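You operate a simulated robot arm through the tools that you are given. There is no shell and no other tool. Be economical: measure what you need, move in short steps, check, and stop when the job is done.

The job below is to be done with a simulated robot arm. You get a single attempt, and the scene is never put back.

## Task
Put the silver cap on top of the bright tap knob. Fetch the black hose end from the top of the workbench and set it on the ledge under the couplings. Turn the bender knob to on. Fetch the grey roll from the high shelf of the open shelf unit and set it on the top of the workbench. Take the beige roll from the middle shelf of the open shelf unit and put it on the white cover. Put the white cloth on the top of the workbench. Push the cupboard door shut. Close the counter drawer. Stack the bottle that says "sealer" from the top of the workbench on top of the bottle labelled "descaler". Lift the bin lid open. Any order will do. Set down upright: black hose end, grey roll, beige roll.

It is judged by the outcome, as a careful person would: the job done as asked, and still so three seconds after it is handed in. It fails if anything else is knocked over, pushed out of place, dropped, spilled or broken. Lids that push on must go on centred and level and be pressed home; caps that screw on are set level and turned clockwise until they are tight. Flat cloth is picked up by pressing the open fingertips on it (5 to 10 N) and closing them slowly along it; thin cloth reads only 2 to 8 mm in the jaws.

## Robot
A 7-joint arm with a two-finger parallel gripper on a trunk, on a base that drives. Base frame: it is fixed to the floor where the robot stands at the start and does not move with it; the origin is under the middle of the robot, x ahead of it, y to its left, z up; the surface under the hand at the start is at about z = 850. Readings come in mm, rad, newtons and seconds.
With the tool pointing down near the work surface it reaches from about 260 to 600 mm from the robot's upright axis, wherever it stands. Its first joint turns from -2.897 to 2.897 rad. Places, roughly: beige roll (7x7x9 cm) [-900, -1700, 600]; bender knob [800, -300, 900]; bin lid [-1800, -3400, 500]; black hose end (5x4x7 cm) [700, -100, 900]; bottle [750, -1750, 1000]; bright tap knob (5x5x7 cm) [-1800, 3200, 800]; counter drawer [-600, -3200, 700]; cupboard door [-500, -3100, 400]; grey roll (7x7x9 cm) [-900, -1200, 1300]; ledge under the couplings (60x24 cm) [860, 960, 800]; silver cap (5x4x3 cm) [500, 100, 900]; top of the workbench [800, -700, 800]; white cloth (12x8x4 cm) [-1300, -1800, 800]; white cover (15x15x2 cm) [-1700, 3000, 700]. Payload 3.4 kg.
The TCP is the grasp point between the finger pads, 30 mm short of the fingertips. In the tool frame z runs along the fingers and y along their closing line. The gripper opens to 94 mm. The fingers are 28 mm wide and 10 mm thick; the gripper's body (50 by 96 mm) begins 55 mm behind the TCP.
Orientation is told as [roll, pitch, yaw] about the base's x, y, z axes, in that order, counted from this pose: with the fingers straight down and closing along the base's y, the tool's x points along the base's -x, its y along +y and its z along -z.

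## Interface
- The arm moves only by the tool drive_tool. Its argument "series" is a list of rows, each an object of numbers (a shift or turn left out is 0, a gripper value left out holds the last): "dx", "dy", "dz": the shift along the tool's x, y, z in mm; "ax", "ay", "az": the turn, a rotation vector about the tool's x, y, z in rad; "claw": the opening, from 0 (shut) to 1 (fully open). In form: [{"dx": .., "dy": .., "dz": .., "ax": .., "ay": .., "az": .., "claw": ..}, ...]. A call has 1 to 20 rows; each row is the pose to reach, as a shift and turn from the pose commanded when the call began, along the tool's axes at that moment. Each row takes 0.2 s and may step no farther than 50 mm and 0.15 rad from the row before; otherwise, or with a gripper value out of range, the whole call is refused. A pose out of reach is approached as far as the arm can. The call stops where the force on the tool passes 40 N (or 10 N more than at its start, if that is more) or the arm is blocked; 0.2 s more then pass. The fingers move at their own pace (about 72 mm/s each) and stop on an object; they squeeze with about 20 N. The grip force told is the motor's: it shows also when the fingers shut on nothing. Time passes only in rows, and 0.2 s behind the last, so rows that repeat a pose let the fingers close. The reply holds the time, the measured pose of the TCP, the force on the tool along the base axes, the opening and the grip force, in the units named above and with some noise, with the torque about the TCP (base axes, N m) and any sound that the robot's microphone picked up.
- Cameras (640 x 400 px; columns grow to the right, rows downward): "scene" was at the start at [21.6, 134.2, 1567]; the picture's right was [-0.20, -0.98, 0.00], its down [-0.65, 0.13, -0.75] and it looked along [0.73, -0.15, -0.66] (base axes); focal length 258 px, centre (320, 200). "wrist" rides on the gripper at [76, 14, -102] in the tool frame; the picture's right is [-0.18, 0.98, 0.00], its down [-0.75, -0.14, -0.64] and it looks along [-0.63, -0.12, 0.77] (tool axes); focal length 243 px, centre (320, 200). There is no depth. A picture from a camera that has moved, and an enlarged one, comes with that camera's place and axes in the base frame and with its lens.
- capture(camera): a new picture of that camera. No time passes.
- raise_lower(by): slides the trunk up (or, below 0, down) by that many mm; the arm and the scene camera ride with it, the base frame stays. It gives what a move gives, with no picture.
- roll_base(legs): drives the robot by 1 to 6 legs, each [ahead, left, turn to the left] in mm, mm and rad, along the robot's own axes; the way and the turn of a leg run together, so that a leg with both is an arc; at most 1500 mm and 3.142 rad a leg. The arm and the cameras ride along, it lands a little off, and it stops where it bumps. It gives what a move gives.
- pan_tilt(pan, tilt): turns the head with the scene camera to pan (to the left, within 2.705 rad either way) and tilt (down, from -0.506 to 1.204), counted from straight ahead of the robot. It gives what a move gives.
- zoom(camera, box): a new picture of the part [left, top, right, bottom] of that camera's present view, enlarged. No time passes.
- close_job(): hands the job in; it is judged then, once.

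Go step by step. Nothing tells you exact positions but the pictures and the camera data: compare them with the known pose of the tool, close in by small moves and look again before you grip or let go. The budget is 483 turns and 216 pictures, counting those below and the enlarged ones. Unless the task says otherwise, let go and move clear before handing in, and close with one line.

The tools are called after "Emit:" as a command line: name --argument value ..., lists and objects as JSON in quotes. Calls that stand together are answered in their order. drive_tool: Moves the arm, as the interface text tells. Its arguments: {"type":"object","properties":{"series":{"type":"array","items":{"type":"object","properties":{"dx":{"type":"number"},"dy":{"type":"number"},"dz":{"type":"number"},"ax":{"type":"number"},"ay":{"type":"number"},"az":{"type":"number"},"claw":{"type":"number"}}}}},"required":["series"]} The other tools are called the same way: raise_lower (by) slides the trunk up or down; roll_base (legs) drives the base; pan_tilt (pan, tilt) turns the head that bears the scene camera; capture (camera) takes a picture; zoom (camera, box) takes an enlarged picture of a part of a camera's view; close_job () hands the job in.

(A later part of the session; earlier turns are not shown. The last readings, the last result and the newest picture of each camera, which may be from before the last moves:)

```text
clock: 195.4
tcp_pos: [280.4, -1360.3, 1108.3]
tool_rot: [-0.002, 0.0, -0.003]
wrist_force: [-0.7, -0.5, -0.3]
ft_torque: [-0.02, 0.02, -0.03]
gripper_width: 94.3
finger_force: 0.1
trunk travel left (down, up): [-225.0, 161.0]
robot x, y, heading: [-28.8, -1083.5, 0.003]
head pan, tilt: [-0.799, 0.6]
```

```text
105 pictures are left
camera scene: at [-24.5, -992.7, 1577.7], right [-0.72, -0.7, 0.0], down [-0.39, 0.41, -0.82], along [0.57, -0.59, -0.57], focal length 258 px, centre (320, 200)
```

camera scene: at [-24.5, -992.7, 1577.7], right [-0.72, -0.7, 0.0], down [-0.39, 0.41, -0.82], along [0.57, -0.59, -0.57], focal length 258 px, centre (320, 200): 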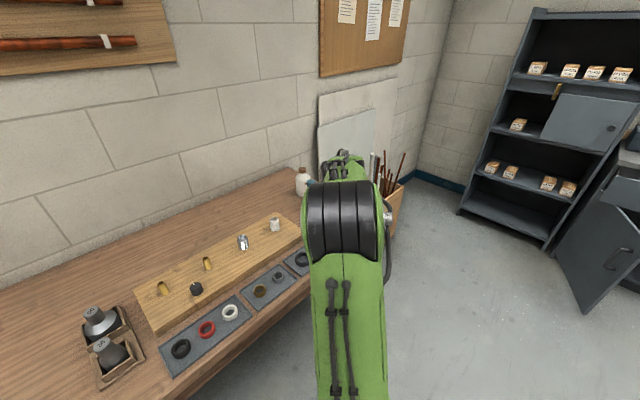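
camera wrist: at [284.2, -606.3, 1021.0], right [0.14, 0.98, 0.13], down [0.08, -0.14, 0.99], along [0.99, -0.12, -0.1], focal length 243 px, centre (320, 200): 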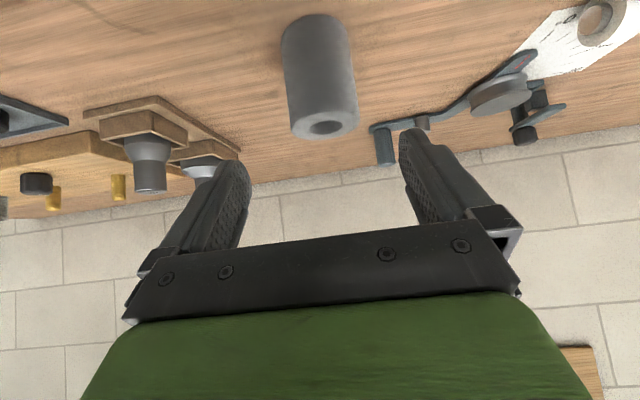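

Emit:
drive_tool --series '[{"dy": 45}, {"dy": 90, "dx": -15}, {"dy": 135, "dx": -30}, {"dy": 180, "dx": -45}, {"dy": 225, "dx": -60}, {"dy": 270, "dx": -75}, {"dy": 320, "dx": -75}, {"dy": 370, "dx": -75}, {"dy": 420, "dx": -65}]'

Emit:
zoom --camera "scene" --box '[270, 150, 370, 260]'

```text
refused: row 9 steps farther than a row can; nothing moved
```

```text
3.64 times, centred on (320, 205) of scene
camera zoom: at [-24.5, -992.7, 1577.7], right [-0.72, -0.7, 0.0], down [-0.39, 0.41, -0.82], along [0.57, -0.59, -0.57], focal length 940 px, centre (320, 182)
```

zoom: 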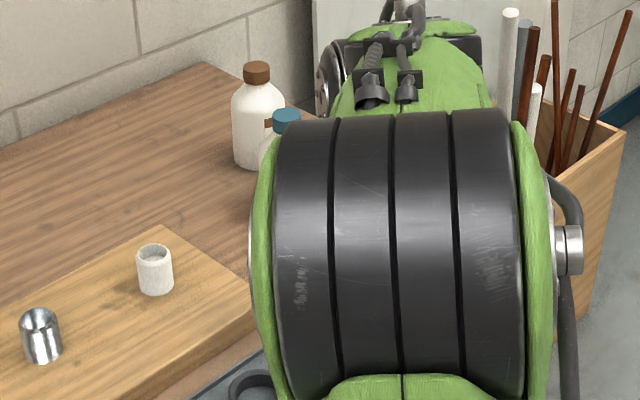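

Emit:
drive_tool --series '[{"dy": 45}, {"dy": 90, "dx": -15}, {"dy": 135, "dx": -30}, {"dy": 180, "dx": -45}, {"dy": 225, "dx": -60}, {"dy": 270, "dx": -75}, {"dy": 320, "dx": -75}, {"dy": 370, "dx": -75}, {"dy": 415, "dx": -65}]'

Emit:
zoom --camera "scene" --box '[270, 150, 370, 220]'

```text
clock: 197.4
tcp_pos: [344.4, -942.2, 1107.8]
tool_rot: [-0.002, 0.0, -0.004]
wrist_force: [0.0, -0.3, 0.5]
ft_torque: [0.02, 0.03, -0.01]
gripper_width: 94.0
finger_force: 0.1
trunk travel left (down, up): [-225.0, 161.0]
robot x, y, heading: [-27.0, -1081.1, -0.005]
head pan, tilt: [-0.799, 0.6]
```

```text
5.71 times, centred on (320, 185) of scene
camera zoom: at [-25.1, -991.3, 1577.6], right [-0.72, -0.7, 0.0], down [-0.39, 0.41, -0.83], along [0.57, -0.59, -0.56], focal length 1477 px, centre (320, 286)
```

zoom: 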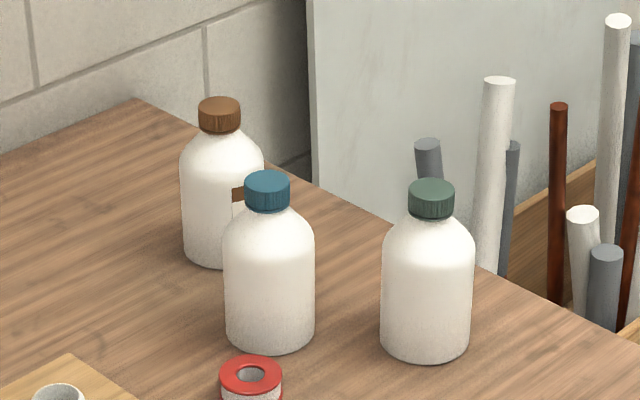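

Emit:
roll_base --legs '[[0, -1300, 0]]'

Emit:
pan_tilt --pan 0.45 --tilt 0.6

Emit:
capture --camera "scene"

```text
clock: 203.8
tcp_pos: [342.3, -2226.2, 1107.1]
tool_rot: [0.001, 0.0, -0.001]
wrist_force: [0.7, -0.3, -0.6]
ft_torque: [0.02, 0.0, -0.01]
gripper_width: 94.1
finger_force: 0.1
trunk travel left (down, up): [-225.0, 161.0]
robot x, y, heading: [-27.0, -2363.5, -0.003]
head pan, tilt: [-0.799, 0.6]
```

```text
clock: 205.3
tcp_pos: [341.6, -2226.7, 1107.3]
tool_rot: [-0.001, 0.002, 0.002]
wrist_force: [-0.3, 0.2, 0.2]
ft_torque: [0.03, 0.03, 0.01]
gripper_width: 94.0
finger_force: 0.1
trunk travel left (down, up): [-225.0, 161.0]
robot x, y, heading: [-25.1, -2363.4, 0.0]
head pan, tilt: [0.45, 0.6]
```

```text
102 pictures are left
camera scene: at [-8.3, -2174.2, 1577.7], right [0.44, -0.9, 0.0], down [-0.51, -0.25, -0.83], along [0.74, 0.36, -0.57], focal length 258 px, centre (320, 200)
```

scene: 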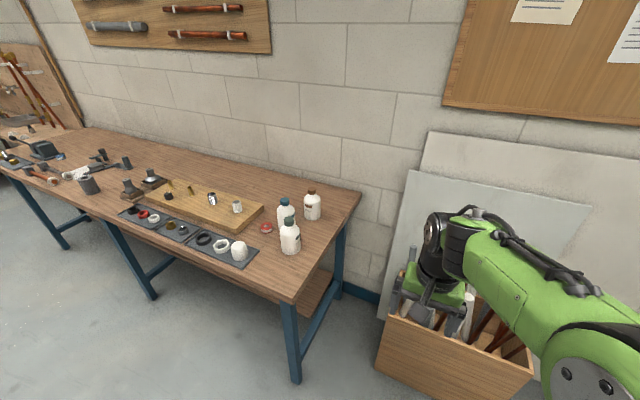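

Emit:
zoom --camera "scene" --box '[255, 180, 335, 260]'

```text
5.00 times, centred on (295, 220) of scene
camera zoom: at [-8.3, -2174.2, 1577.7], right [0.44, -0.9, 0.0], down [-0.51, -0.25, -0.83], along [0.74, 0.36, -0.57], focal length 1292 px, centre (445, 100)
```

zoom: 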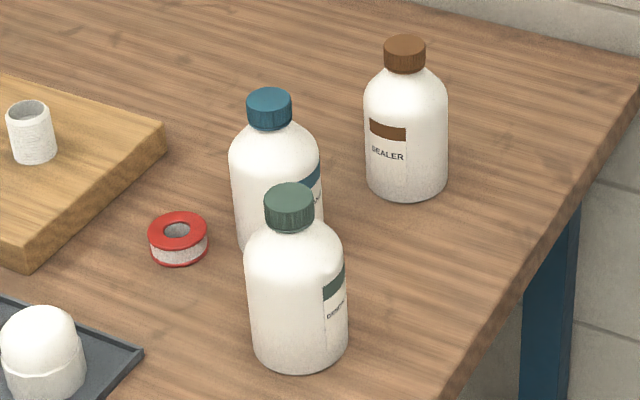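

Emit:
zoom --camera "scene" --box '[280, 212, 304, 254]'

Emit:
zoom --camera "scene" --box '[276, 195, 324, 225]'

```text
9.52 times, centred on (292, 233) of scene
camera zoom: at [-8.3, -2174.2, 1577.7], right [0.44, -0.9, 0.0], down [-0.51, -0.25, -0.83], along [0.74, 0.36, -0.57], focal length 2461 px, centre (587, -114)
```

zoom: 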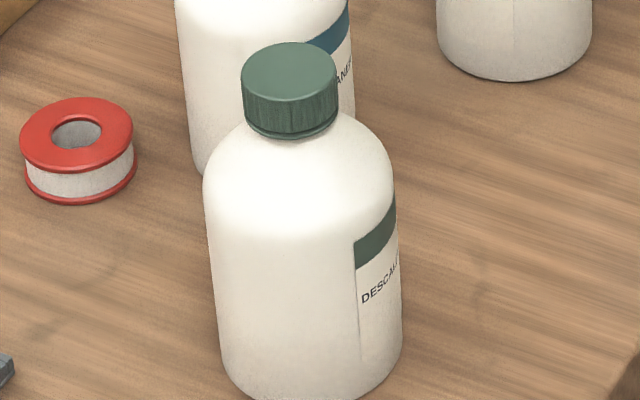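

```text
13.33 times, centred on (300, 210) of scene
camera zoom: at [-8.3, -2174.2, 1577.7], right [0.44, -0.9, 0.0], down [-0.51, -0.25, -0.83], along [0.74, 0.36, -0.57], focal length 3446 px, centre (587, 67)
```

zoom: 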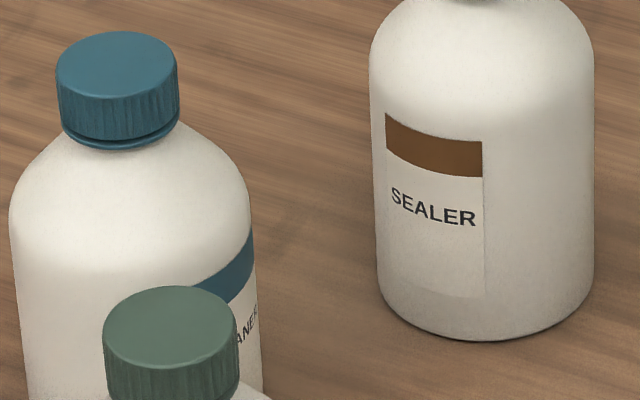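

Labels read: brown is SEALER (about [818,-1738]), green is DESCALER (about [600,-1757]), blue is CLEANER. I'll bring the robot in front of them.

Emit:
roll_base --legs '[[0, 625, 0]]'

Emit:
drive_tool --series '[{"dz": -30}, {"dz": -50, "dy": -40}, {"dz": -50, "dy": -85}, {"dz": -50, "dy": -130}]'

Emit:
roll_base --legs '[[225, 0, 0]]'

Emit:
pan_tilt --pan -0.15 --tilt 0.8

Emit:
capture --camera "wrist"

Emit:
capture --camera "scene"

```text
clock: 208.8
tcp_pos: [344.0, -1599.8, 1108.0]
tool_rot: [-0.002, 0.001, -0.005]
wrist_force: [-0.7, -0.6, 0.6]
ft_torque: [-0.01, 0.0, -0.01]
gripper_width: 94.0
finger_force: 0.1
trunk travel left (down, up): [-225.0, 161.0]
robot x, y, heading: [-25.5, -1735.7, -0.005]
head pan, tilt: [0.45, 0.6]
```

```text
clock: 209.8
tcp_pos: [343.3, -1730.2, 1159.0]
tool_rot: [0.001, 0.001, -0.004]
wrist_force: [-0.3, -0.6, 0.1]
ft_torque: [0.02, -0.03, 0.01]
gripper_width: 94.1
finger_force: 0.0
trunk travel left (down, up): [-225.0, 161.0]
robot x, y, heading: [-23.3, -1735.0, -0.005]
head pan, tilt: [0.45, 0.6]
```

```text
clock: 211.6
tcp_pos: [546.2, -1720.6, 1159.4]
tool_rot: [-0.002, -0.001, 0.002]
wrist_force: [-0.7, 0.3, 0.5]
ft_torque: [-0.02, -0.01, -0.01]
gripper_width: 93.8
finger_force: 0.0
trunk travel left (down, up): [-225.0, 161.0]
robot x, y, heading: [176.0, -1729.6, 0.001]
head pan, tilt: [0.45, 0.6]
stopped in leg 1: the robot was blocked; the commanded pose is now the measured one
```

```text
clock: 212.6
tcp_pos: [546.4, -1720.7, 1160.1]
tool_rot: [-0.002, 0.001, 0.0]
wrist_force: [0.4, -0.1, 0.3]
ft_torque: [0.0, 0.02, -0.02]
gripper_width: 94.3
finger_force: 0.0
trunk travel left (down, up): [-225.0, 161.0]
robot x, y, heading: [177.4, -1727.9, 0.007]
head pan, tilt: [-0.15, 0.799]
```

```text
98 pictures are left
camera wrist: at [471.0, -1707.4, 1261.2], right [0.18, 0.98, 0.0], down [0.75, -0.14, 0.64], along [0.63, -0.12, -0.77], focal length 243 px, centre (320, 200)
```

wrist: 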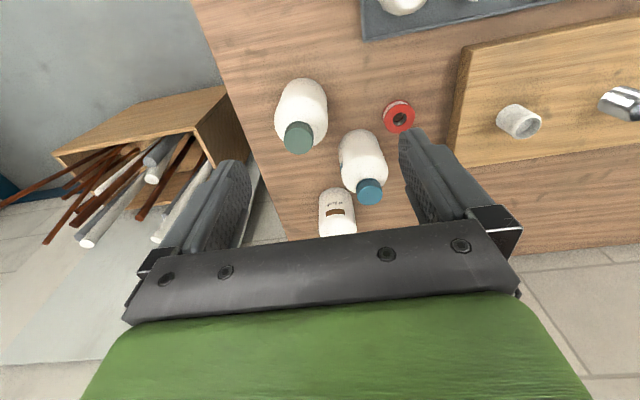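

```text
97 pictures are left
camera scene: at [196.8, -1589.4, 1560.8], right [-0.15, -0.99, 0.0], down [-0.71, 0.11, -0.7], along [0.69, -0.1, -0.72], focal length 258 px, centre (320, 200)
```

scene: 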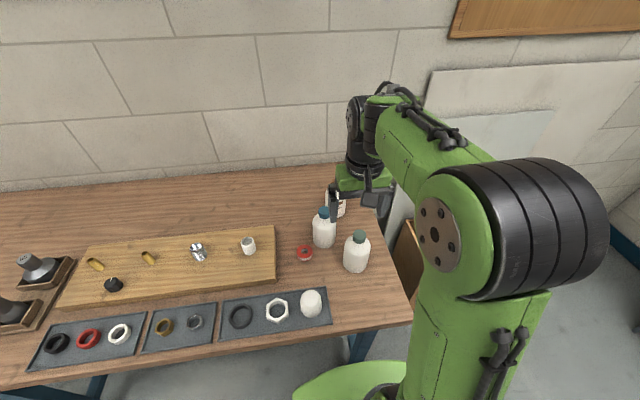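

Emit:
roll_base --legs '[[-200, 0, 0], [0, -360, 0]]'

Emit:
drive_tool --series '[{"dy": 45}, {"dy": 90}, {"dy": 135}, {"dy": 180}]'

Emit:
pan_tilt --pan 0.0 --tilt 1.0

Emit:
capture --camera "scene"

```text
clock: 216.2
tcp_pos: [347.5, -2082.9, 1158.8]
tool_rot: [-0.001, 0.0, 0.007]
wrist_force: [0.2, -0.2, -0.6]
ft_torque: [0.05, -0.02, 0.04]
gripper_width: 94.0
finger_force: 0.1
trunk travel left (down, up): [-225.0, 161.0]
robot x, y, heading: [-20.9, -2093.4, 0.007]
head pan, tilt: [-0.15, 0.799]
```

```text
clock: 217.2
tcp_pos: [346.7, -1901.8, 1157.6]
tool_rot: [-0.001, -0.002, 0.005]
wrist_force: [0.0, -0.4, 0.7]
ft_torque: [-0.05, 0.03, -0.03]
gripper_width: 94.0
finger_force: 0.0
trunk travel left (down, up): [-225.0, 161.0]
robot x, y, heading: [-18.5, -2095.1, 0.003]
head pan, tilt: [-0.15, 0.799]
```

```text
clock: 217.9
tcp_pos: [345.9, -1902.7, 1157.5]
tool_rot: [-0.001, 0.001, 0.008]
wrist_force: [-0.3, 0.8, 0.1]
ft_torque: [-0.01, -0.02, -0.05]
gripper_width: 93.8
finger_force: 0.0
trunk travel left (down, up): [-225.0, 161.0]
robot x, y, heading: [-22.0, -2090.4, 0.006]
head pan, tilt: [0.0, 1.0]
```

```text
96 pictures are left
camera scene: at [-14.4, -1941.4, 1545.7], right [0.01, -1.0, 0.0], down [-0.84, -0.01, -0.54], along [0.54, 0.0, -0.84], focal length 258 px, centre (320, 200)
```

scene: 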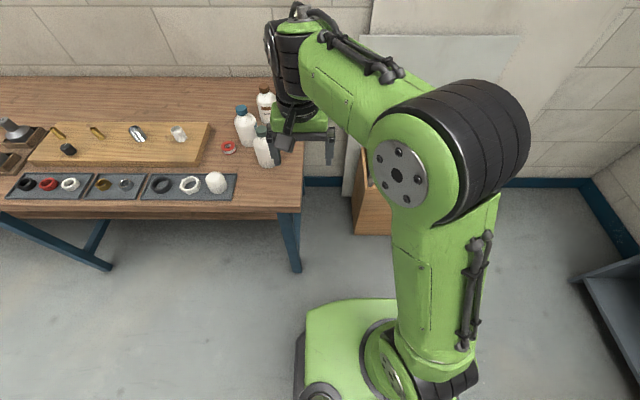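

Emit:
roll_base --legs '[[0, -25, -0.006], [390, 0, 0]]'

Emit:
capture --camera "scene"

Emit:
capture --camera "wrist"

```text
clock: 220.8
tcp_pos: [737.3, -1932.3, 1158.2]
tool_rot: [0.0, 0.001, -0.002]
wrist_force: [-0.3, -0.5, 0.1]
ft_torque: [-0.02, 0.04, 0.02]
gripper_width: 94.1
finger_force: 0.1
trunk travel left (down, up): [-225.0, 161.0]
robot x, y, heading: [364.0, -2117.1, -0.002]
head pan, tilt: [0.0, 1.0]
```

```text
95 pictures are left
camera scene: at [377.0, -1966.5, 1545.7], right [0.0, -1.0, 0.0], down [-0.84, 0.0, -0.54], along [0.54, 0.0, -0.84], focal length 258 px, centre (320, 200)
```

scene: 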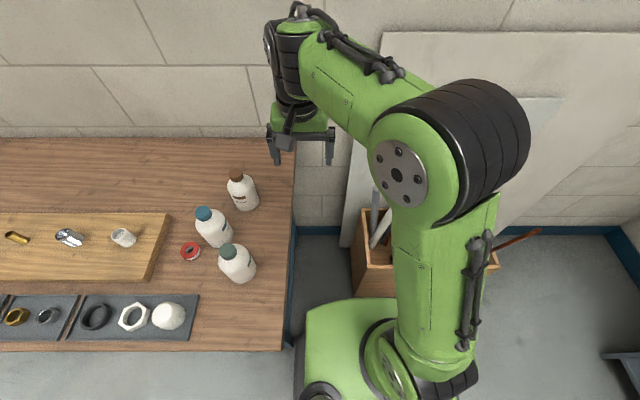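

```text
94 pictures are left
camera wrist: at [661.2, -1917.6, 1260.3], right [0.19, 0.98, 0.0], down [0.75, -0.14, 0.64], along [0.63, -0.12, -0.77], focal length 243 px, centre (320, 200)
```

wrist: 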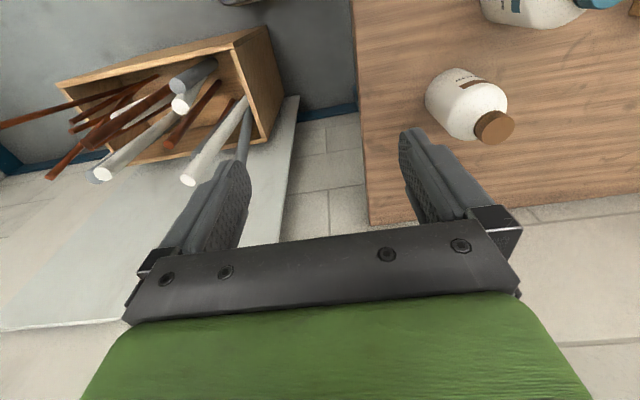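

Emit:
drive_tool --series '[{"dz": 40}, {"dz": 80}, {"dz": 95, "dy": 30, "dx": -20}, {"dz": 95, "dy": 70, "dx": -40}, {"dz": 95, "dy": 115, "dx": -55}, {"dz": 95, "dy": 155, "dx": -74}, {"dz": 95, "dy": 196, "dx": -74}]'

Emit:
capture --camera "wrist"

Emit:
zoom --camera "scene" --box '[150, 90, 350, 290]'

```text
clock: 222.4
tcp_pos: [801.0, -1745.2, 1061.8]
tool_rot: [-0.004, 0.001, -0.003]
wrist_force: [-0.1, 0.0, 0.6]
ft_torque: [0.01, -0.03, 0.01]
gripper_width: 93.9
finger_force: 0.1
out of reach, approached as far as the arm can: row 7
trunk travel left (down, up): [-225.0, 161.0]
robot x, y, heading: [366.5, -2118.8, 0.001]
head pan, tilt: [0.0, 1.0]
```

```text
93 pictures are left
camera wrist: at [726.0, -1730.6, 1164.1], right [0.19, 0.98, 0.0], down [0.75, -0.14, 0.64], along [0.63, -0.12, -0.77], focal length 243 px, centre (320, 200)
```

wrist: 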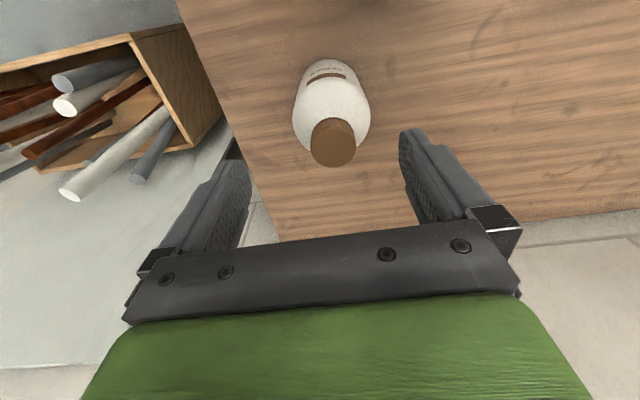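

```text
2.00 times, centred on (250, 190) of scene
camera zoom: at [375.1, -1966.0, 1545.7], right [0.0, -1.0, 0.0], down [-0.84, 0.0, -0.54], along [0.54, 0.0, -0.84], focal length 517 px, centre (460, 220)
```

zoom: 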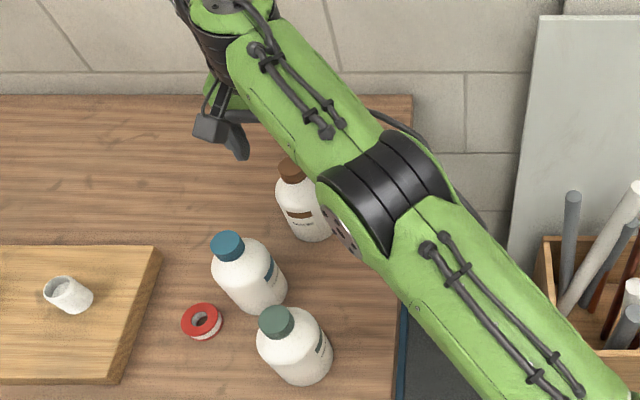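

Emit:
drive_tool --series '[{"dz": 20}, {"dz": 30, "dx": -6, "dy": 5}, {"dz": 30, "dx": -12, "dy": 9}]'

```text
clock: 223.2
tcp_pos: [813.2, -1742.8, 1031.6]
tool_rot: [-0.003, -0.002, -0.003]
wrist_force: [-0.5, 0.1, -0.3]
ft_torque: [-0.01, 0.03, 0.06]
gripper_width: 93.8
finger_force: 0.1
out of reach, approached as far as the arm can: row 3
trunk travel left (down, up): [-225.0, 161.0]
robot x, y, heading: [368.1, -2116.0, 0.006]
head pan, tilt: [0.0, 1.0]
```

Emit:
drive_tool --series '[{"dz": 25, "dy": 4}, {"dz": 40, "dy": 7}]'

Emit:
capture --camera "wrist"

```text
clock: 223.8
tcp_pos: [813.2, -1735.7, 991.4]
tool_rot: [-0.003, -0.001, -0.003]
wrist_force: [0.8, -0.9, -0.7]
ft_torque: [0.02, 0.0, 0.01]
gripper_width: 94.0
finger_force: 0.0
trunk travel left (down, up): [-225.0, 161.0]
robot x, y, heading: [369.4, -2116.5, -0.003]
head pan, tilt: [0.0, 1.0]
```

```text
91 pictures are left
camera wrist: at [737.6, -1721.6, 1093.7], right [0.19, 0.98, 0.0], down [0.75, -0.14, 0.64], along [0.63, -0.12, -0.77], focal length 243 px, centre (320, 200)
```

wrist: 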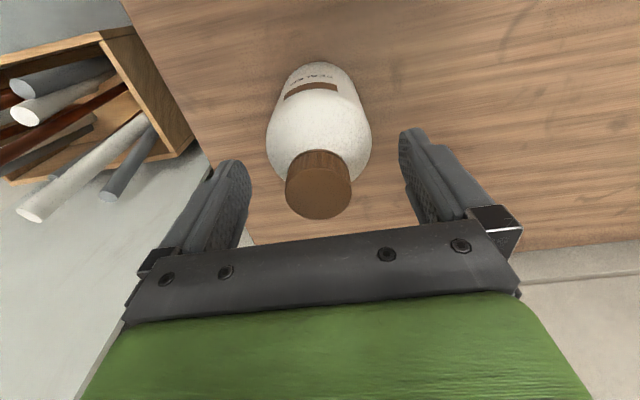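

Emit:
drive_tool --series '[{"dz": 20, "dx": -2, "dy": -2}, {"dz": 40, "dx": -3, "dy": -2}, {"dz": 50, "dx": -3, "dy": -2}, {"dz": 50, "dx": -3, "dy": -2, "claw": 0.6}, {"dz": 50, "dx": -3, "dy": -2, "claw": 0.6}, {"dz": 50, "dx": -3, "dy": -2, "claw": 0.6}]'

Emit:
capture --camera "wrist"

```text
clock: 225.2
tcp_pos: [816.8, -1737.9, 941.8]
tool_rot: [-0.002, -0.001, -0.001]
wrist_force: [-0.2, -1.0, -0.3]
ft_torque: [-0.01, 0.01, 0.0]
gripper_width: 73.8
finger_force: 20.3
trunk travel left (down, up): [-225.0, 161.0]
robot x, y, heading: [366.4, -2116.2, -0.001]
head pan, tilt: [0.0, 1.0]
```

```text
90 pictures are left
camera wrist: at [740.1, -1722.9, 1043.5], right [0.19, 0.98, 0.0], down [0.75, -0.14, 0.64], along [0.63, -0.12, -0.77], focal length 243 px, centre (320, 200)
```

wrist: 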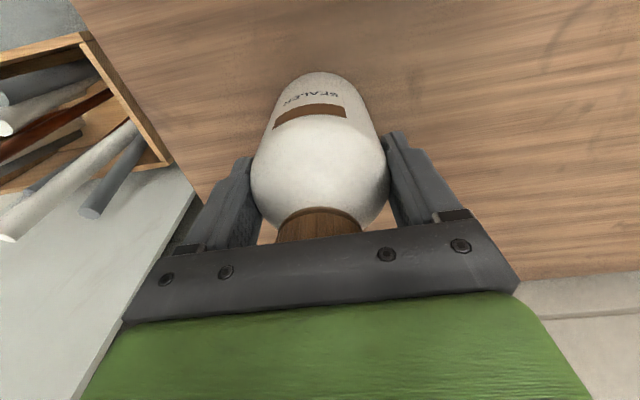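

Emit:
drive_tool --series '[{"dz": -15}, {"dz": -40}, {"dz": -70, "dy": -30}, {"dz": -100, "dy": -60}, {"dz": -130, "dy": -90, "dx": 10}, {"dz": -160, "dy": -110, "dx": 30}, {"dz": -190, "dy": -120, "dx": 60}]'

Emit:
capture --camera "scene"

```text
clock: 226.8
tcp_pos: [753.5, -1859.2, 1132.7]
tool_rot: [-0.001, 0.001, -0.002]
wrist_force: [-1.3, -0.7, -3.3]
ft_torque: [0.01, -0.01, -0.01]
gripper_width: 73.9
finger_force: 20.0
trunk travel left (down, up): [-225.0, 161.0]
robot x, y, heading: [365.9, -2113.2, -0.004]
head pan, tilt: [0.0, 1.0]
```

```text
89 pictures are left
camera scene: at [374.1, -1967.1, 1545.8], right [0.0, -1.0, 0.0], down [-0.84, 0.0, -0.54], along [0.54, 0.0, -0.84], focal length 258 px, centre (320, 200)
```

scene: 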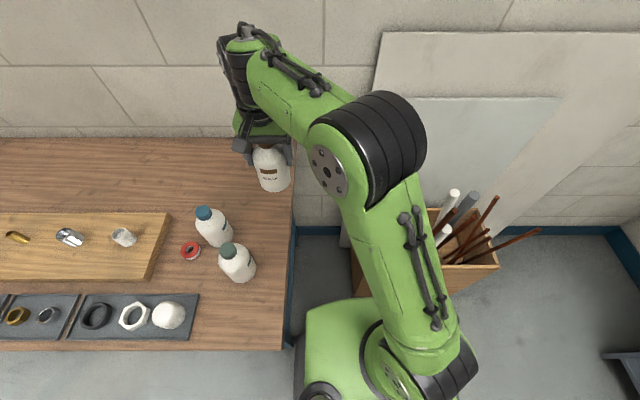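

Emit:
drive_tool --series '[{"dx": 20, "dy": 40}, {"dx": 40, "dy": 75}, {"dx": 64, "dy": 102}]'

Emit:
capture --camera "wrist"

Emit:
zoom --camera "scene" --box '[180, 220, 280, 300]'

```text
clock: 227.6
tcp_pos: [690.9, -1753.0, 1132.3]
tool_rot: [-0.001, -0.002, -0.002]
wrist_force: [-1.2, 0.0, -3.7]
ft_torque: [-0.01, 0.01, -0.01]
gripper_width: 73.9
finger_force: 19.6
trunk travel left (down, up): [-225.0, 161.0]
robot x, y, heading: [365.0, -2120.4, -0.004]
head pan, tilt: [0.0, 1.0]
```

```text
88 pictures are left
camera wrist: at [615.6, -1738.8, 1234.2], right [0.19, 0.98, 0.0], down [0.75, -0.14, 0.64], along [0.63, -0.12, -0.77], focal length 243 px, centre (320, 200)
```

wrist: 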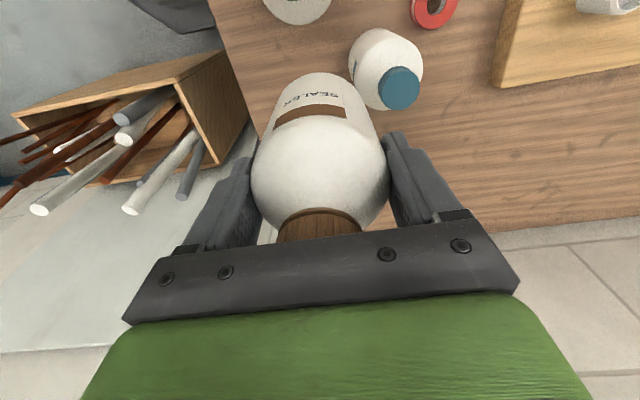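

```text
5.00 times, centred on (230, 260) of scene
camera zoom: at [375.1, -1964.7, 1545.5], right [0.0, -1.0, 0.0], down [-0.84, 0.0, -0.54], along [0.54, 0.0, -0.84], focal length 1292 px, centre (770, -100)
```

zoom: 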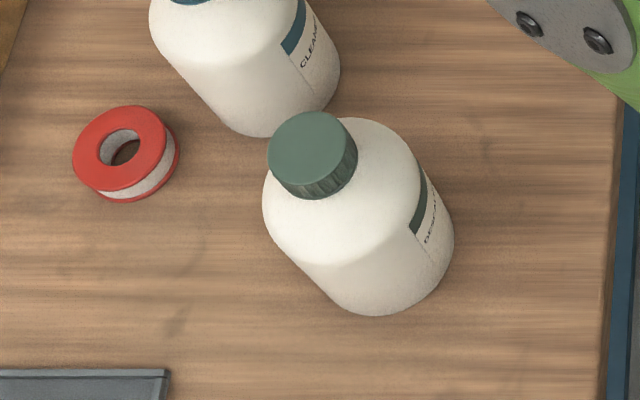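

Emit:
drive_tool --series '[{"dx": 45, "dy": -2}, {"dx": 93, "dy": -2}]'

Emit:
drive_tool --series '[{"dz": 20}, {"dz": 35}]'

Emit:
capture --camera "scene"

Emit:
zoom --camera "scene" --box '[170, 170, 300, 300]'

```text
clock: 228.2
tcp_pos: [600.5, -1755.8, 1130.7]
tool_rot: [-0.001, 0.0, -0.001]
wrist_force: [-0.4, -0.7, -4.2]
ft_torque: [-0.01, -0.03, -0.01]
gripper_width: 73.4
finger_force: 19.9
trunk travel left (down, up): [-225.0, 161.0]
robot x, y, heading: [368.0, -2116.7, 0.002]
head pan, tilt: [0.0, 1.0]
```

```text
clock: 228.8
tcp_pos: [599.9, -1756.2, 1094.1]
tool_rot: [-0.002, -0.001, -0.004]
wrist_force: [-1.1, -0.5, -4.3]
ft_torque: [-0.05, -0.02, 0.03]
gripper_width: 73.9
finger_force: 19.4
trunk travel left (down, up): [-225.0, 161.0]
robot x, y, heading: [368.6, -2116.8, -0.002]
head pan, tilt: [0.0, 1.0]
```

```text
86 pictures are left
camera scene: at [376.5, -1966.0, 1545.6], right [0.0, -1.0, 0.0], down [-0.84, 0.0, -0.54], along [0.54, 0.0, -0.84], focal length 258 px, centre (320, 200)
```

scene: 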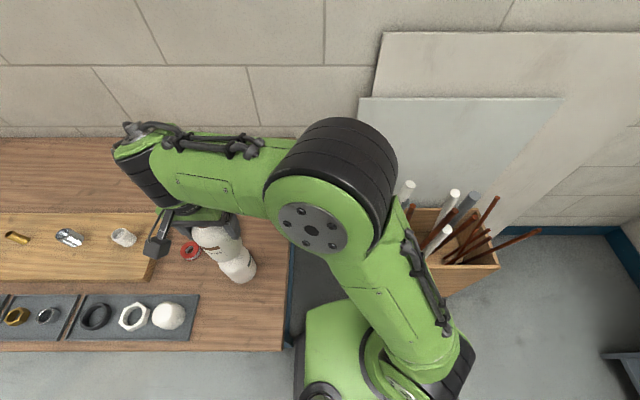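

```text
3.08 times, centred on (235, 235) of scene
camera zoom: at [376.5, -1966.0, 1545.6], right [0.0, -1.0, 0.0], down [-0.84, 0.0, -0.54], along [0.54, 0.0, -0.84], focal length 795 px, centre (582, 92)
```

zoom: 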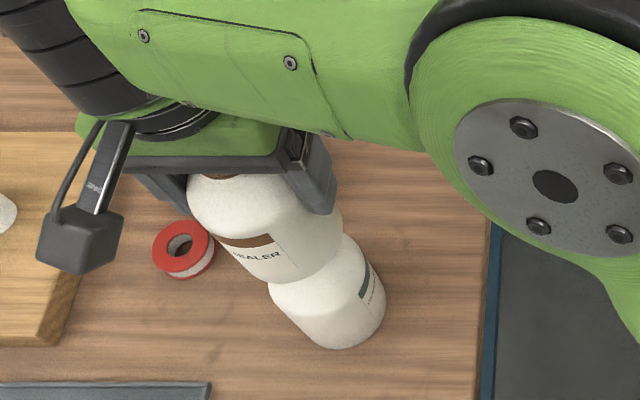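

Emit:
drive_tool --series '[{"dz": 4, "dx": 1}, {"dz": 7, "dx": 1}, {"dz": 9, "dx": 1}, {"dz": 11, "dx": 1}]'

```text
clock: 229.8
tcp_pos: [598.4, -1756.9, 1086.6]
tool_rot: [0.001, -0.001, 0.0]
wrist_force: [-0.3, -0.2, 9.4]
ft_torque: [-0.19, 0.15, 0.02]
gripper_width: 73.6
finger_force: 19.9
trunk travel left (down, up): [-225.0, 161.0]
robot x, y, heading: [369.8, -2116.3, -0.002]
head pan, tilt: [0.0, 1.0]
```

Emit:
drive_tool --series '[{"dz": -1}, {"dz": -1, "claw": 0.82}, {"dz": -1, "claw": 0.9}, {"dz": -1, "claw": 1}, {"dz": -1, "claw": 1}]'

Emit:
zoom --camera "scene" --box '[170, 170, 300, 300]'

Emit:
capture --camera "wrist"

```text
clock: 231.0
tcp_pos: [596.5, -1755.7, 1085.7]
tool_rot: [0.0, 0.002, -0.002]
wrist_force: [-0.5, 0.2, 1.0]
ft_torque: [0.0, -0.05, -0.02]
gripper_width: 94.0
finger_force: 0.0
trunk travel left (down, up): [-225.0, 161.0]
robot x, y, heading: [368.0, -2117.0, -0.001]
head pan, tilt: [0.0, 1.0]
```

```text
3.08 times, centred on (235, 235) of scene
camera zoom: at [375.9, -1966.4, 1545.7], right [0.0, -1.0, 0.0], down [-0.84, 0.0, -0.54], along [0.54, 0.0, -0.84], focal length 795 px, centre (582, 92)
```

zoom: 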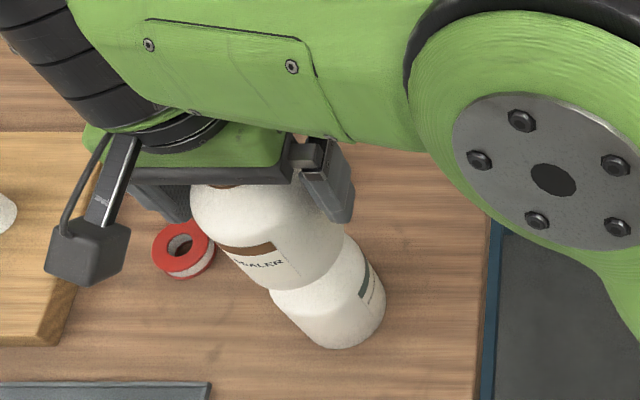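

```text
83 pictures are left
camera wrist: at [521.6, -1742.6, 1188.2], right [0.19, 0.98, 0.0], down [0.75, -0.14, 0.64], along [0.63, -0.12, -0.77], focal length 243 px, centre (320, 200)
```

wrist: 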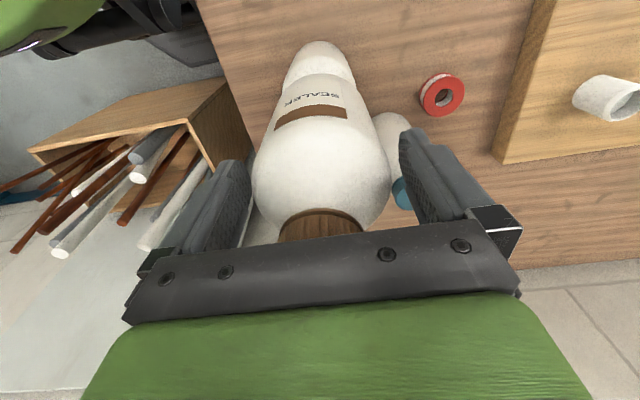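

Standing on its own. Rise straight up.

Emit:
drive_tool --series '[{"dz": -15}, {"dz": -40}, {"dz": -75}, {"dz": -105}, {"dz": -130}]'

Emit:
capture --camera "wrist"

```text
clock: 232.2
tcp_pos: [595.5, -1757.4, 1216.0]
tool_rot: [-0.001, 0.0, -0.003]
wrist_force: [0.8, 1.8, 0.0]
ft_torque: [-0.02, 0.01, 0.01]
gripper_width: 94.1
finger_force: 0.1
trunk travel left (down, up): [-225.0, 161.0]
robot x, y, heading: [368.1, -2115.2, -0.003]
head pan, tilt: [0.0, 1.0]
```

```text
82 pictures are left
camera wrist: at [520.2, -1742.9, 1318.2], right [0.19, 0.98, 0.0], down [0.75, -0.14, 0.64], along [0.63, -0.12, -0.77], focal length 243 px, centre (320, 200)
```

wrist: 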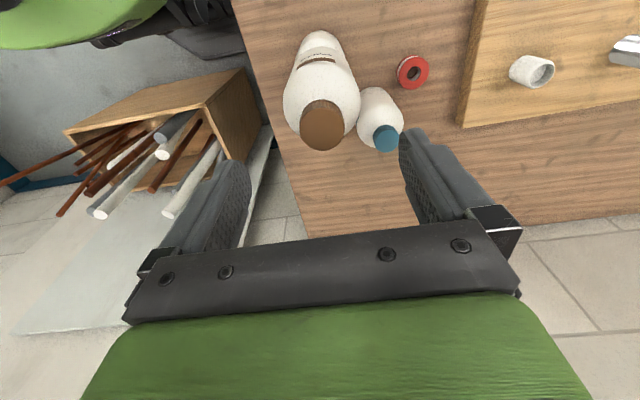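

Emit:
drive_tool --series '[{"dy": -40}, {"dy": -80}, {"dy": -120}, {"dy": -160}]'

Emit:
roll_base --legs '[[-400, 0, 0]]'

Emit:
pan_tilt --pan 0.5 --tilt 0.6

Emit:
capture --camera "scene"

```text
clock: 233.2
tcp_pos: [597.2, -1916.9, 1216.5]
tool_rot: [0.001, -0.002, 0.0]
wrist_force: [0.0, 0.2, 0.7]
ft_torque: [-0.01, 0.02, -0.01]
gripper_width: 94.1
finger_force: 0.1
trunk travel left (down, up): [-225.0, 161.0]
robot x, y, heading: [369.7, -2116.0, -0.001]
head pan, tilt: [0.0, 1.0]
```

```text
clock: 235.7
tcp_pos: [197.8, -1914.8, 1217.7]
tool_rot: [-0.002, -0.002, 0.001]
wrist_force: [0.3, -0.9, 1.3]
ft_torque: [0.0, -0.03, 0.01]
gripper_width: 94.0
finger_force: 0.1
trunk travel left (down, up): [-225.0, 161.0]
robot x, y, heading: [-32.5, -2121.0, 0.003]
head pan, tilt: [0.0, 1.0]
```

```text
clock: 236.6
tcp_pos: [199.3, -1915.8, 1215.9]
tool_rot: [-0.002, -0.001, 0.001]
wrist_force: [0.0, -0.4, -0.3]
ft_torque: [-0.02, 0.02, 0.0]
gripper_width: 94.1
finger_force: 0.0
trunk travel left (down, up): [-225.0, 161.0]
robot x, y, heading: [-33.1, -2117.5, 0.0]
head pan, tilt: [0.499, 0.6]
```

```text
81 pictures are left
camera scene: at [-15.1, -1924.2, 1577.6], right [0.48, -0.88, 0.0], down [-0.5, -0.27, -0.82], along [0.72, 0.39, -0.57], focal length 258 px, centre (320, 200)
```

scene: 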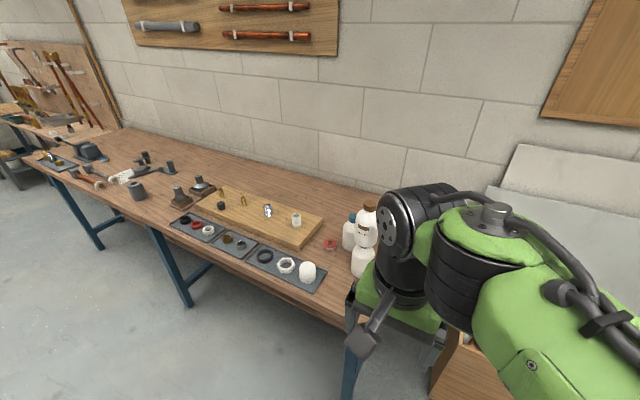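

Emit:
drive_tool --series '[{"dy": -40, "dx": -25}, {"dy": -80, "dx": -50}, {"dy": -120, "dx": -75}, {"dy": -160, "dx": -100}, {"dy": -200, "dx": -125}]'

Emit:
roll_base --legs '[[-200, 0, 0], [0, 0, -1.571]]'

Emit:
pan_tilt --pan -0.4 --tilt 0.6

Emit:
capture --camera "scene"

```text
clock: 237.8
tcp_pos: [327.1, -2115.3, 1216.6]
tool_rot: [0.001, 0.001, 0.001]
wrist_force: [0.7, -0.2, 0.1]
ft_torque: [0.06, 0.03, 0.02]
gripper_width: 94.0
finger_force: 0.0
trunk travel left (down, up): [-225.0, 161.0]
robot x, y, heading: [-29.8, -2116.3, 0.002]
head pan, tilt: [0.499, 0.6]
```

```text
clock: 243.2
tcp_pos: [-236.0, -2477.7, 1216.5]
tool_rot: [-0.002, 0.0, -1.588]
wrist_force: [0.7, -0.2, -0.8]
ft_torque: [0.0, -0.03, 0.03]
gripper_width: 93.8
finger_force: 0.0
trunk travel left (down, up): [-225.0, 161.0]
robot x, y, heading: [-228.2, -2118.5, -1.59]
head pan, tilt: [0.499, 0.6]
```

```text
clock: 244.4
tcp_pos: [-235.5, -2475.9, 1216.8]
tool_rot: [-0.003, 0.0, -1.588]
wrist_force: [0.2, 0.6, 0.3]
ft_torque: [-0.02, -0.02, -0.04]
gripper_width: 94.1
finger_force: 0.1
trunk travel left (down, up): [-225.0, 161.0]
robot x, y, heading: [-232.1, -2117.1, -1.588]
head pan, tilt: [-0.4, 0.6]
```

```text
80 pictures are left
camera scene: at [-115.1, -2142.3, 1577.7], right [-0.91, 0.4, 0.0], down [0.23, 0.52, -0.83], along [-0.33, -0.75, -0.56], focal length 258 px, centre (320, 200)
```

scene: 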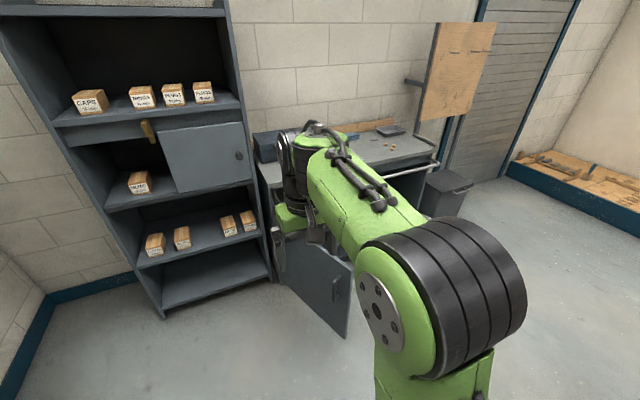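

Emit:
drive_tool --series '[{"dy": 45}, {"dy": 90}, {"dy": 135}, {"dy": 180, "dx": 10}, {"dy": 225, "dx": 20}, {"dy": 270, "dx": 40}]'

Emit:
capture --camera "scene"

```text
clock: 245.8
tcp_pos: [38.0, -2439.8, 1217.2]
tool_rot: [-0.003, -0.001, -1.588]
wrist_force: [-0.7, 1.6, -0.2]
ft_torque: [-0.03, 0.01, 0.01]
gripper_width: 94.1
finger_force: 0.1
trunk travel left (down, up): [-225.0, 161.0]
robot x, y, heading: [-234.0, -2118.1, -1.586]
head pan, tilt: [-0.4, 0.6]
```

```text
79 pictures are left
camera scene: at [-113.4, -2141.5, 1577.6], right [-0.91, 0.41, 0.0], down [0.23, 0.52, -0.83], along [-0.33, -0.75, -0.56], focal length 258 px, centre (320, 200)
```

scene: 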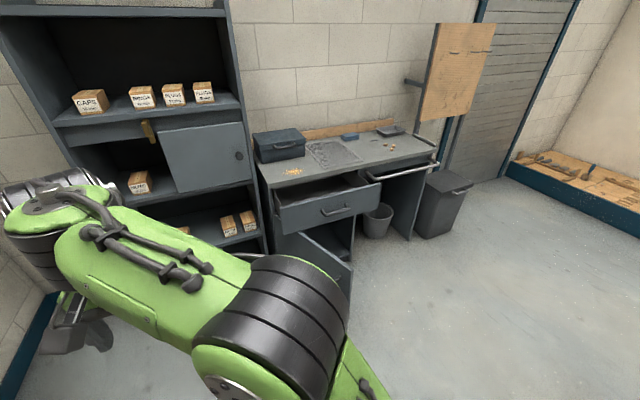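

Emit:
roll_base --legs '[[0, -200, 0.017]]'

Emit:
pan_tilt --pan -0.25 --tilt 0.75

Emit:
capture --camera "scene"

```text
clock: 247.4
tcp_pos: [-161.7, -2434.1, 1218.8]
tool_rot: [0.0, -0.001, -1.571]
wrist_force: [-0.9, 0.4, 0.2]
ft_torque: [-0.01, -0.04, 0.02]
gripper_width: 94.1
finger_force: 0.1
trunk travel left (down, up): [-225.0, 161.0]
robot x, y, heading: [-431.7, -2113.0, -1.568]
head pan, tilt: [-0.4, 0.6]
```

```text
clock: 248.2
tcp_pos: [-159.0, -2435.0, 1218.0]
tool_rot: [-0.002, -0.002, -1.573]
wrist_force: [-0.1, 0.3, -0.1]
ft_torque: [-0.01, 0.01, 0.0]
gripper_width: 94.2
finger_force: 0.1
trunk travel left (down, up): [-225.0, 161.0]
robot x, y, heading: [-434.1, -2115.6, -1.574]
head pan, tilt: [-0.25, 0.75]
```

```text
78 pictures are left
camera scene: at [-301.5, -2137.5, 1564.8], right [-0.97, 0.25, 0.0], down [0.17, 0.66, -0.73], along [-0.18, -0.71, -0.68], focal length 258 px, centre (320, 200)
```

scene: 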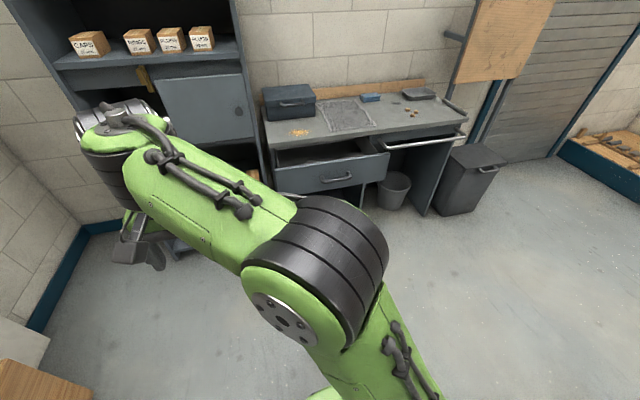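

Emit:
drive_tool --series '[{"dy": -50}, {"dy": -100}, {"dy": -150, "dx": -10}, {"dy": -200, "dx": -20}, {"dy": -250, "dx": -30}, {"dy": -300, "dx": -30}, {"dy": -350, "dx": -30}, {"dy": -400, "dx": -20}, {"dy": -450, "dx": -10}, {"dy": -500, "dx": 0}, {"dy": -550, "dx": 20}]'

Emit:
roll_base --legs '[[200, 0, 0]]'

Emit:
capture --camera "scene"

```text
refused: row 3 steps farther than a row can; nothing moved
```

```text
clock: 249.7
tcp_pos: [-159.9, -2635.2, 1216.9]
tool_rot: [-0.004, 0.001, -1.572]
wrist_force: [-0.5, -0.6, -1.6]
ft_torque: [0.03, -0.04, -0.02]
gripper_width: 93.9
finger_force: 0.0
trunk travel left (down, up): [-225.0, 161.0]
robot x, y, heading: [-433.6, -2317.1, -1.569]
head pan, tilt: [-0.25, 0.75]
```

```text
77 pictures are left
camera scene: at [-302.0, -2338.4, 1564.8], right [-0.97, 0.25, 0.0], down [0.17, 0.66, -0.73], along [-0.18, -0.71, -0.68], focal length 258 px, centre (320, 200)
```

scene: 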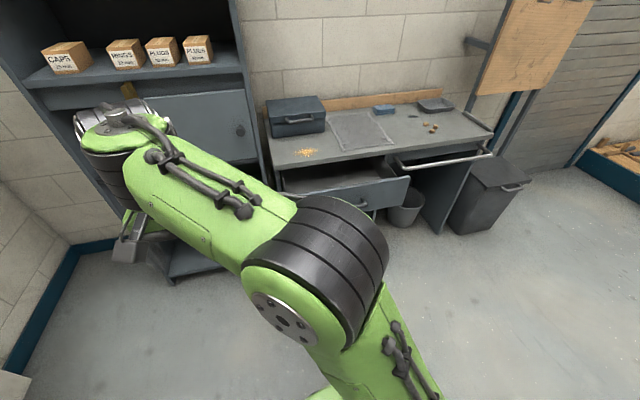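

Emit:
drive_tool --series '[{"dy": -45}, {"dy": -90}, {"dy": -135}, {"dy": -180}, {"dy": -225}]'

Emit:
roll_base --legs '[[80, 0, 0], [0, -445, 0], [180, 0, 0]]'

Emit:
pan_tilt --pan 0.2 --tilt 0.85

Emit:
capture --camera "scene"

```text
clock: 250.9
tcp_pos: [-386.6, -2631.7, 1219.1]
tool_rot: [0.0, -0.001, -1.572]
wrist_force: [-0.2, 0.1, 0.3]
ft_torque: [-0.02, -0.02, 0.02]
gripper_width: 94.0
finger_force: 0.1
trunk travel left (down, up): [-225.0, 161.0]
robot x, y, heading: [-433.4, -2316.3, -1.573]
head pan, tilt: [-0.25, 0.75]
```

```text
clock: 255.4
tcp_pos: [-829.6, -2894.3, 1219.5]
tool_rot: [-0.001, 0.0, -1.564]
wrist_force: [-0.2, -0.9, -0.5]
ft_torque: [0.02, 0.0, -0.03]
gripper_width: 93.6
finger_force: 0.0
trunk travel left (down, up): [-225.0, 161.0]
robot x, y, heading: [-877.2, -2575.2, -1.562]
head pan, tilt: [-0.25, 0.75]
```

```text
clock: 256.3
tcp_pos: [-828.7, -2892.5, 1218.6]
tool_rot: [-0.003, 0.001, -1.567]
wrist_force: [0.1, -0.4, 0.2]
ft_torque: [-0.02, 0.03, 0.01]
gripper_width: 94.1
finger_force: 0.0
trunk travel left (down, up): [-225.0, 161.0]
robot x, y, heading: [-876.2, -2578.0, -1.569]
head pan, tilt: [0.201, 0.85]
```

```text
76 pictures are left
camera scene: at [-712.0, -2594.3, 1556.8], right [-0.98, -0.2, 0.0], down [-0.15, 0.74, -0.66], along [0.13, -0.65, -0.75], focal length 258 px, centre (320, 200)
```

scene: 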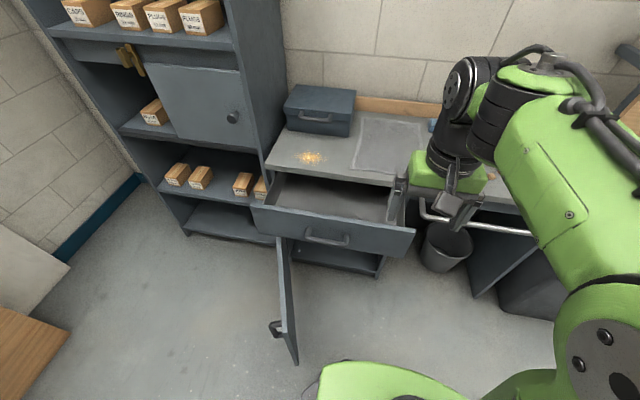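

Emit:
raise_lower --by -200

Emit:
drive_tool --series '[{"ay": -0.14, "claw": 0}, {"ay": -0.28, "dz": 30}, {"ay": -0.42, "dz": 60}, {"ay": -0.56, "dz": 90}, {"ay": -0.7, "dz": 120}, {"ay": -0.84, "dz": 150}, {"ay": -0.98, "dz": 180}, {"ay": -1.1, "dz": 210}, {"ay": -1.2, "dz": 235}]'

```text
clock: 258.5
tcp_pos: [-830.1, -2892.7, 1019.7]
tool_rot: [-0.003, -0.001, -1.566]
wrist_force: [0.1, 0.5, -0.7]
ft_torque: [0.01, -0.02, -0.01]
gripper_width: 94.1
finger_force: 0.1
trunk travel left (down, up): [-25.0, 361.0]
robot x, y, heading: [-879.9, -2578.6, -1.563]
head pan, tilt: [0.201, 0.85]
```

```text
clock: 260.5
tcp_pos: [-761.0, -3010.8, 800.8]
tool_rot: [0.433, -1.049, -2.023]
wrist_force: [-5.7, -2.4, -7.4]
ft_torque: [-0.43, -0.15, 0.38]
gripper_width: 0.0
finger_force: 19.8
out of reach, approached as far as the arm can: row 5, 6, 7, 8, 9
trunk travel left (down, up): [-25.0, 361.0]
robot x, y, heading: [-880.4, -2578.6, -1.565]
head pan, tilt: [0.201, 0.85]
```

Emit:
capture --camera "scene"

Emit:
capture --camera "wrist"

```text
75 pictures are left
camera scene: at [-712.3, -2598.8, 1356.4], right [-0.98, -0.2, 0.0], down [-0.15, 0.74, -0.66], along [0.13, -0.64, -0.75], focal length 258 px, centre (320, 200)
```

scene: 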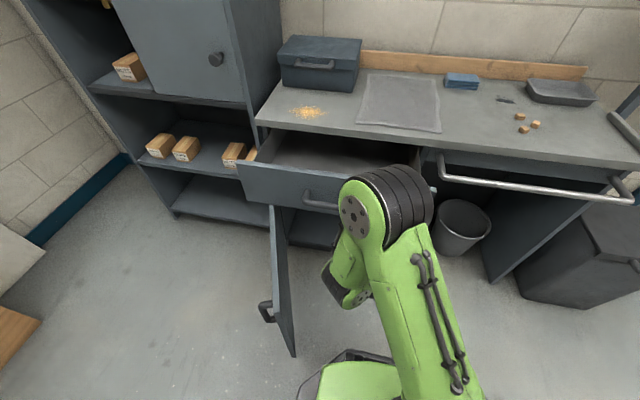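

```text
74 pictures are left
camera wrist: at [-733.0, -2886.8, 784.3], right [0.92, -0.15, 0.36], down [-0.32, 0.24, 0.91], along [-0.23, -0.96, 0.18], focal length 243 px, centre (320, 200)
```

wrist: 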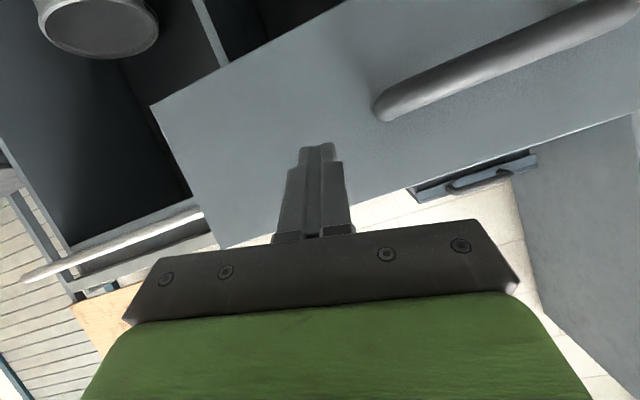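

Emit:
drive_tool --series '[{"dz": 40, "dx": -15, "dy": 15}, {"dz": 80, "dx": -31, "dy": 30}, {"dz": 120, "dx": -47, "dy": 50}, {"dz": 121, "dx": -47, "dy": 50}]'

```text
clock: 261.5
tcp_pos: [-714.2, -3132.4, 802.9]
tool_rot: [-0.015, -1.206, -1.562]
wrist_force: [-21.1, -0.4, 10.6]
ft_torque: [-0.28, 0.37, -0.45]
gripper_width: 0.0
finger_force: 20.6
trunk travel left (down, up): [-25.0, 361.0]
robot x, y, heading: [-879.4, -2579.2, -1.565]
head pan, tilt: [0.201, 0.85]
```

Emit:
drive_tool --series '[{"dz": -14, "dx": 5}, {"dz": -28, "dx": 11, "dy": -20}, {"dz": -28, "dx": 11, "dy": -60}]'

Emit:
capture --camera "wrist"

Emit:
capture --camera "scene"

```text
clock: 262.3
tcp_pos: [-765.8, -3102.9, 801.1]
tool_rot: [0.003, -1.198, -1.565]
wrist_force: [0.5, 0.4, -1.1]
ft_torque: [0.0, -0.02, -0.03]
gripper_width: 0.0
finger_force: 19.8
trunk travel left (down, up): [-25.0, 361.0]
robot x, y, heading: [-878.7, -2579.8, -1.565]
head pan, tilt: [0.201, 0.85]
```

```text
73 pictures are left
camera wrist: at [-752.2, -2980.4, 766.5], right [0.98, -0.06, 0.17], down [-0.14, 0.32, 0.94], along [-0.11, -0.94, 0.31], focal length 243 px, centre (320, 200)
```

wrist: 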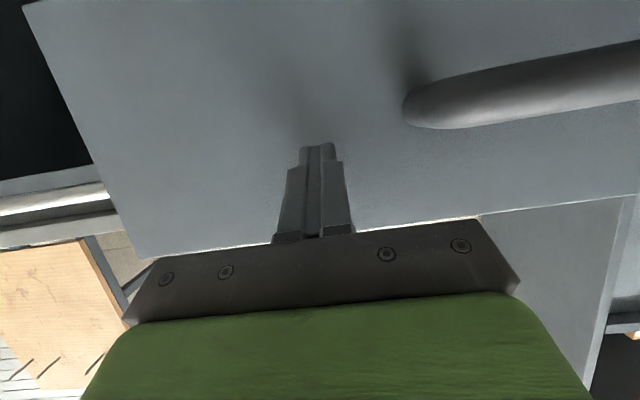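

```text
72 pictures are left
camera scene: at [-712.1, -2593.8, 1356.5], right [-0.98, -0.2, 0.0], down [-0.15, 0.74, -0.66], along [0.14, -0.65, -0.75], focal length 258 px, centre (320, 200)
```

scene: 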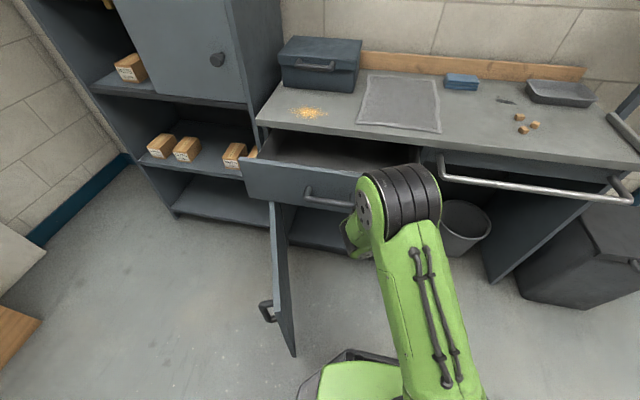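

Emit:
drive_tool --series '[{"dz": 28, "dx": -11}, {"dz": 47, "dx": -18}, {"dz": 65, "dx": -25}, {"dz": 84, "dx": -32.5}, {"dz": 102, "dx": -40}]'

```text
clock: 263.5
tcp_pos: [-765.4, -3211.8, 801.1]
tool_rot: [-0.005, -1.2, -1.563]
wrist_force: [-0.1, -0.1, 0.7]
ft_torque: [-0.01, 0.01, -0.03]
gripper_width: 0.0
finger_force: 19.8
trunk travel left (down, up): [-25.0, 361.0]
robot x, y, heading: [-877.6, -2578.0, -1.565]
head pan, tilt: [0.201, 0.85]
```

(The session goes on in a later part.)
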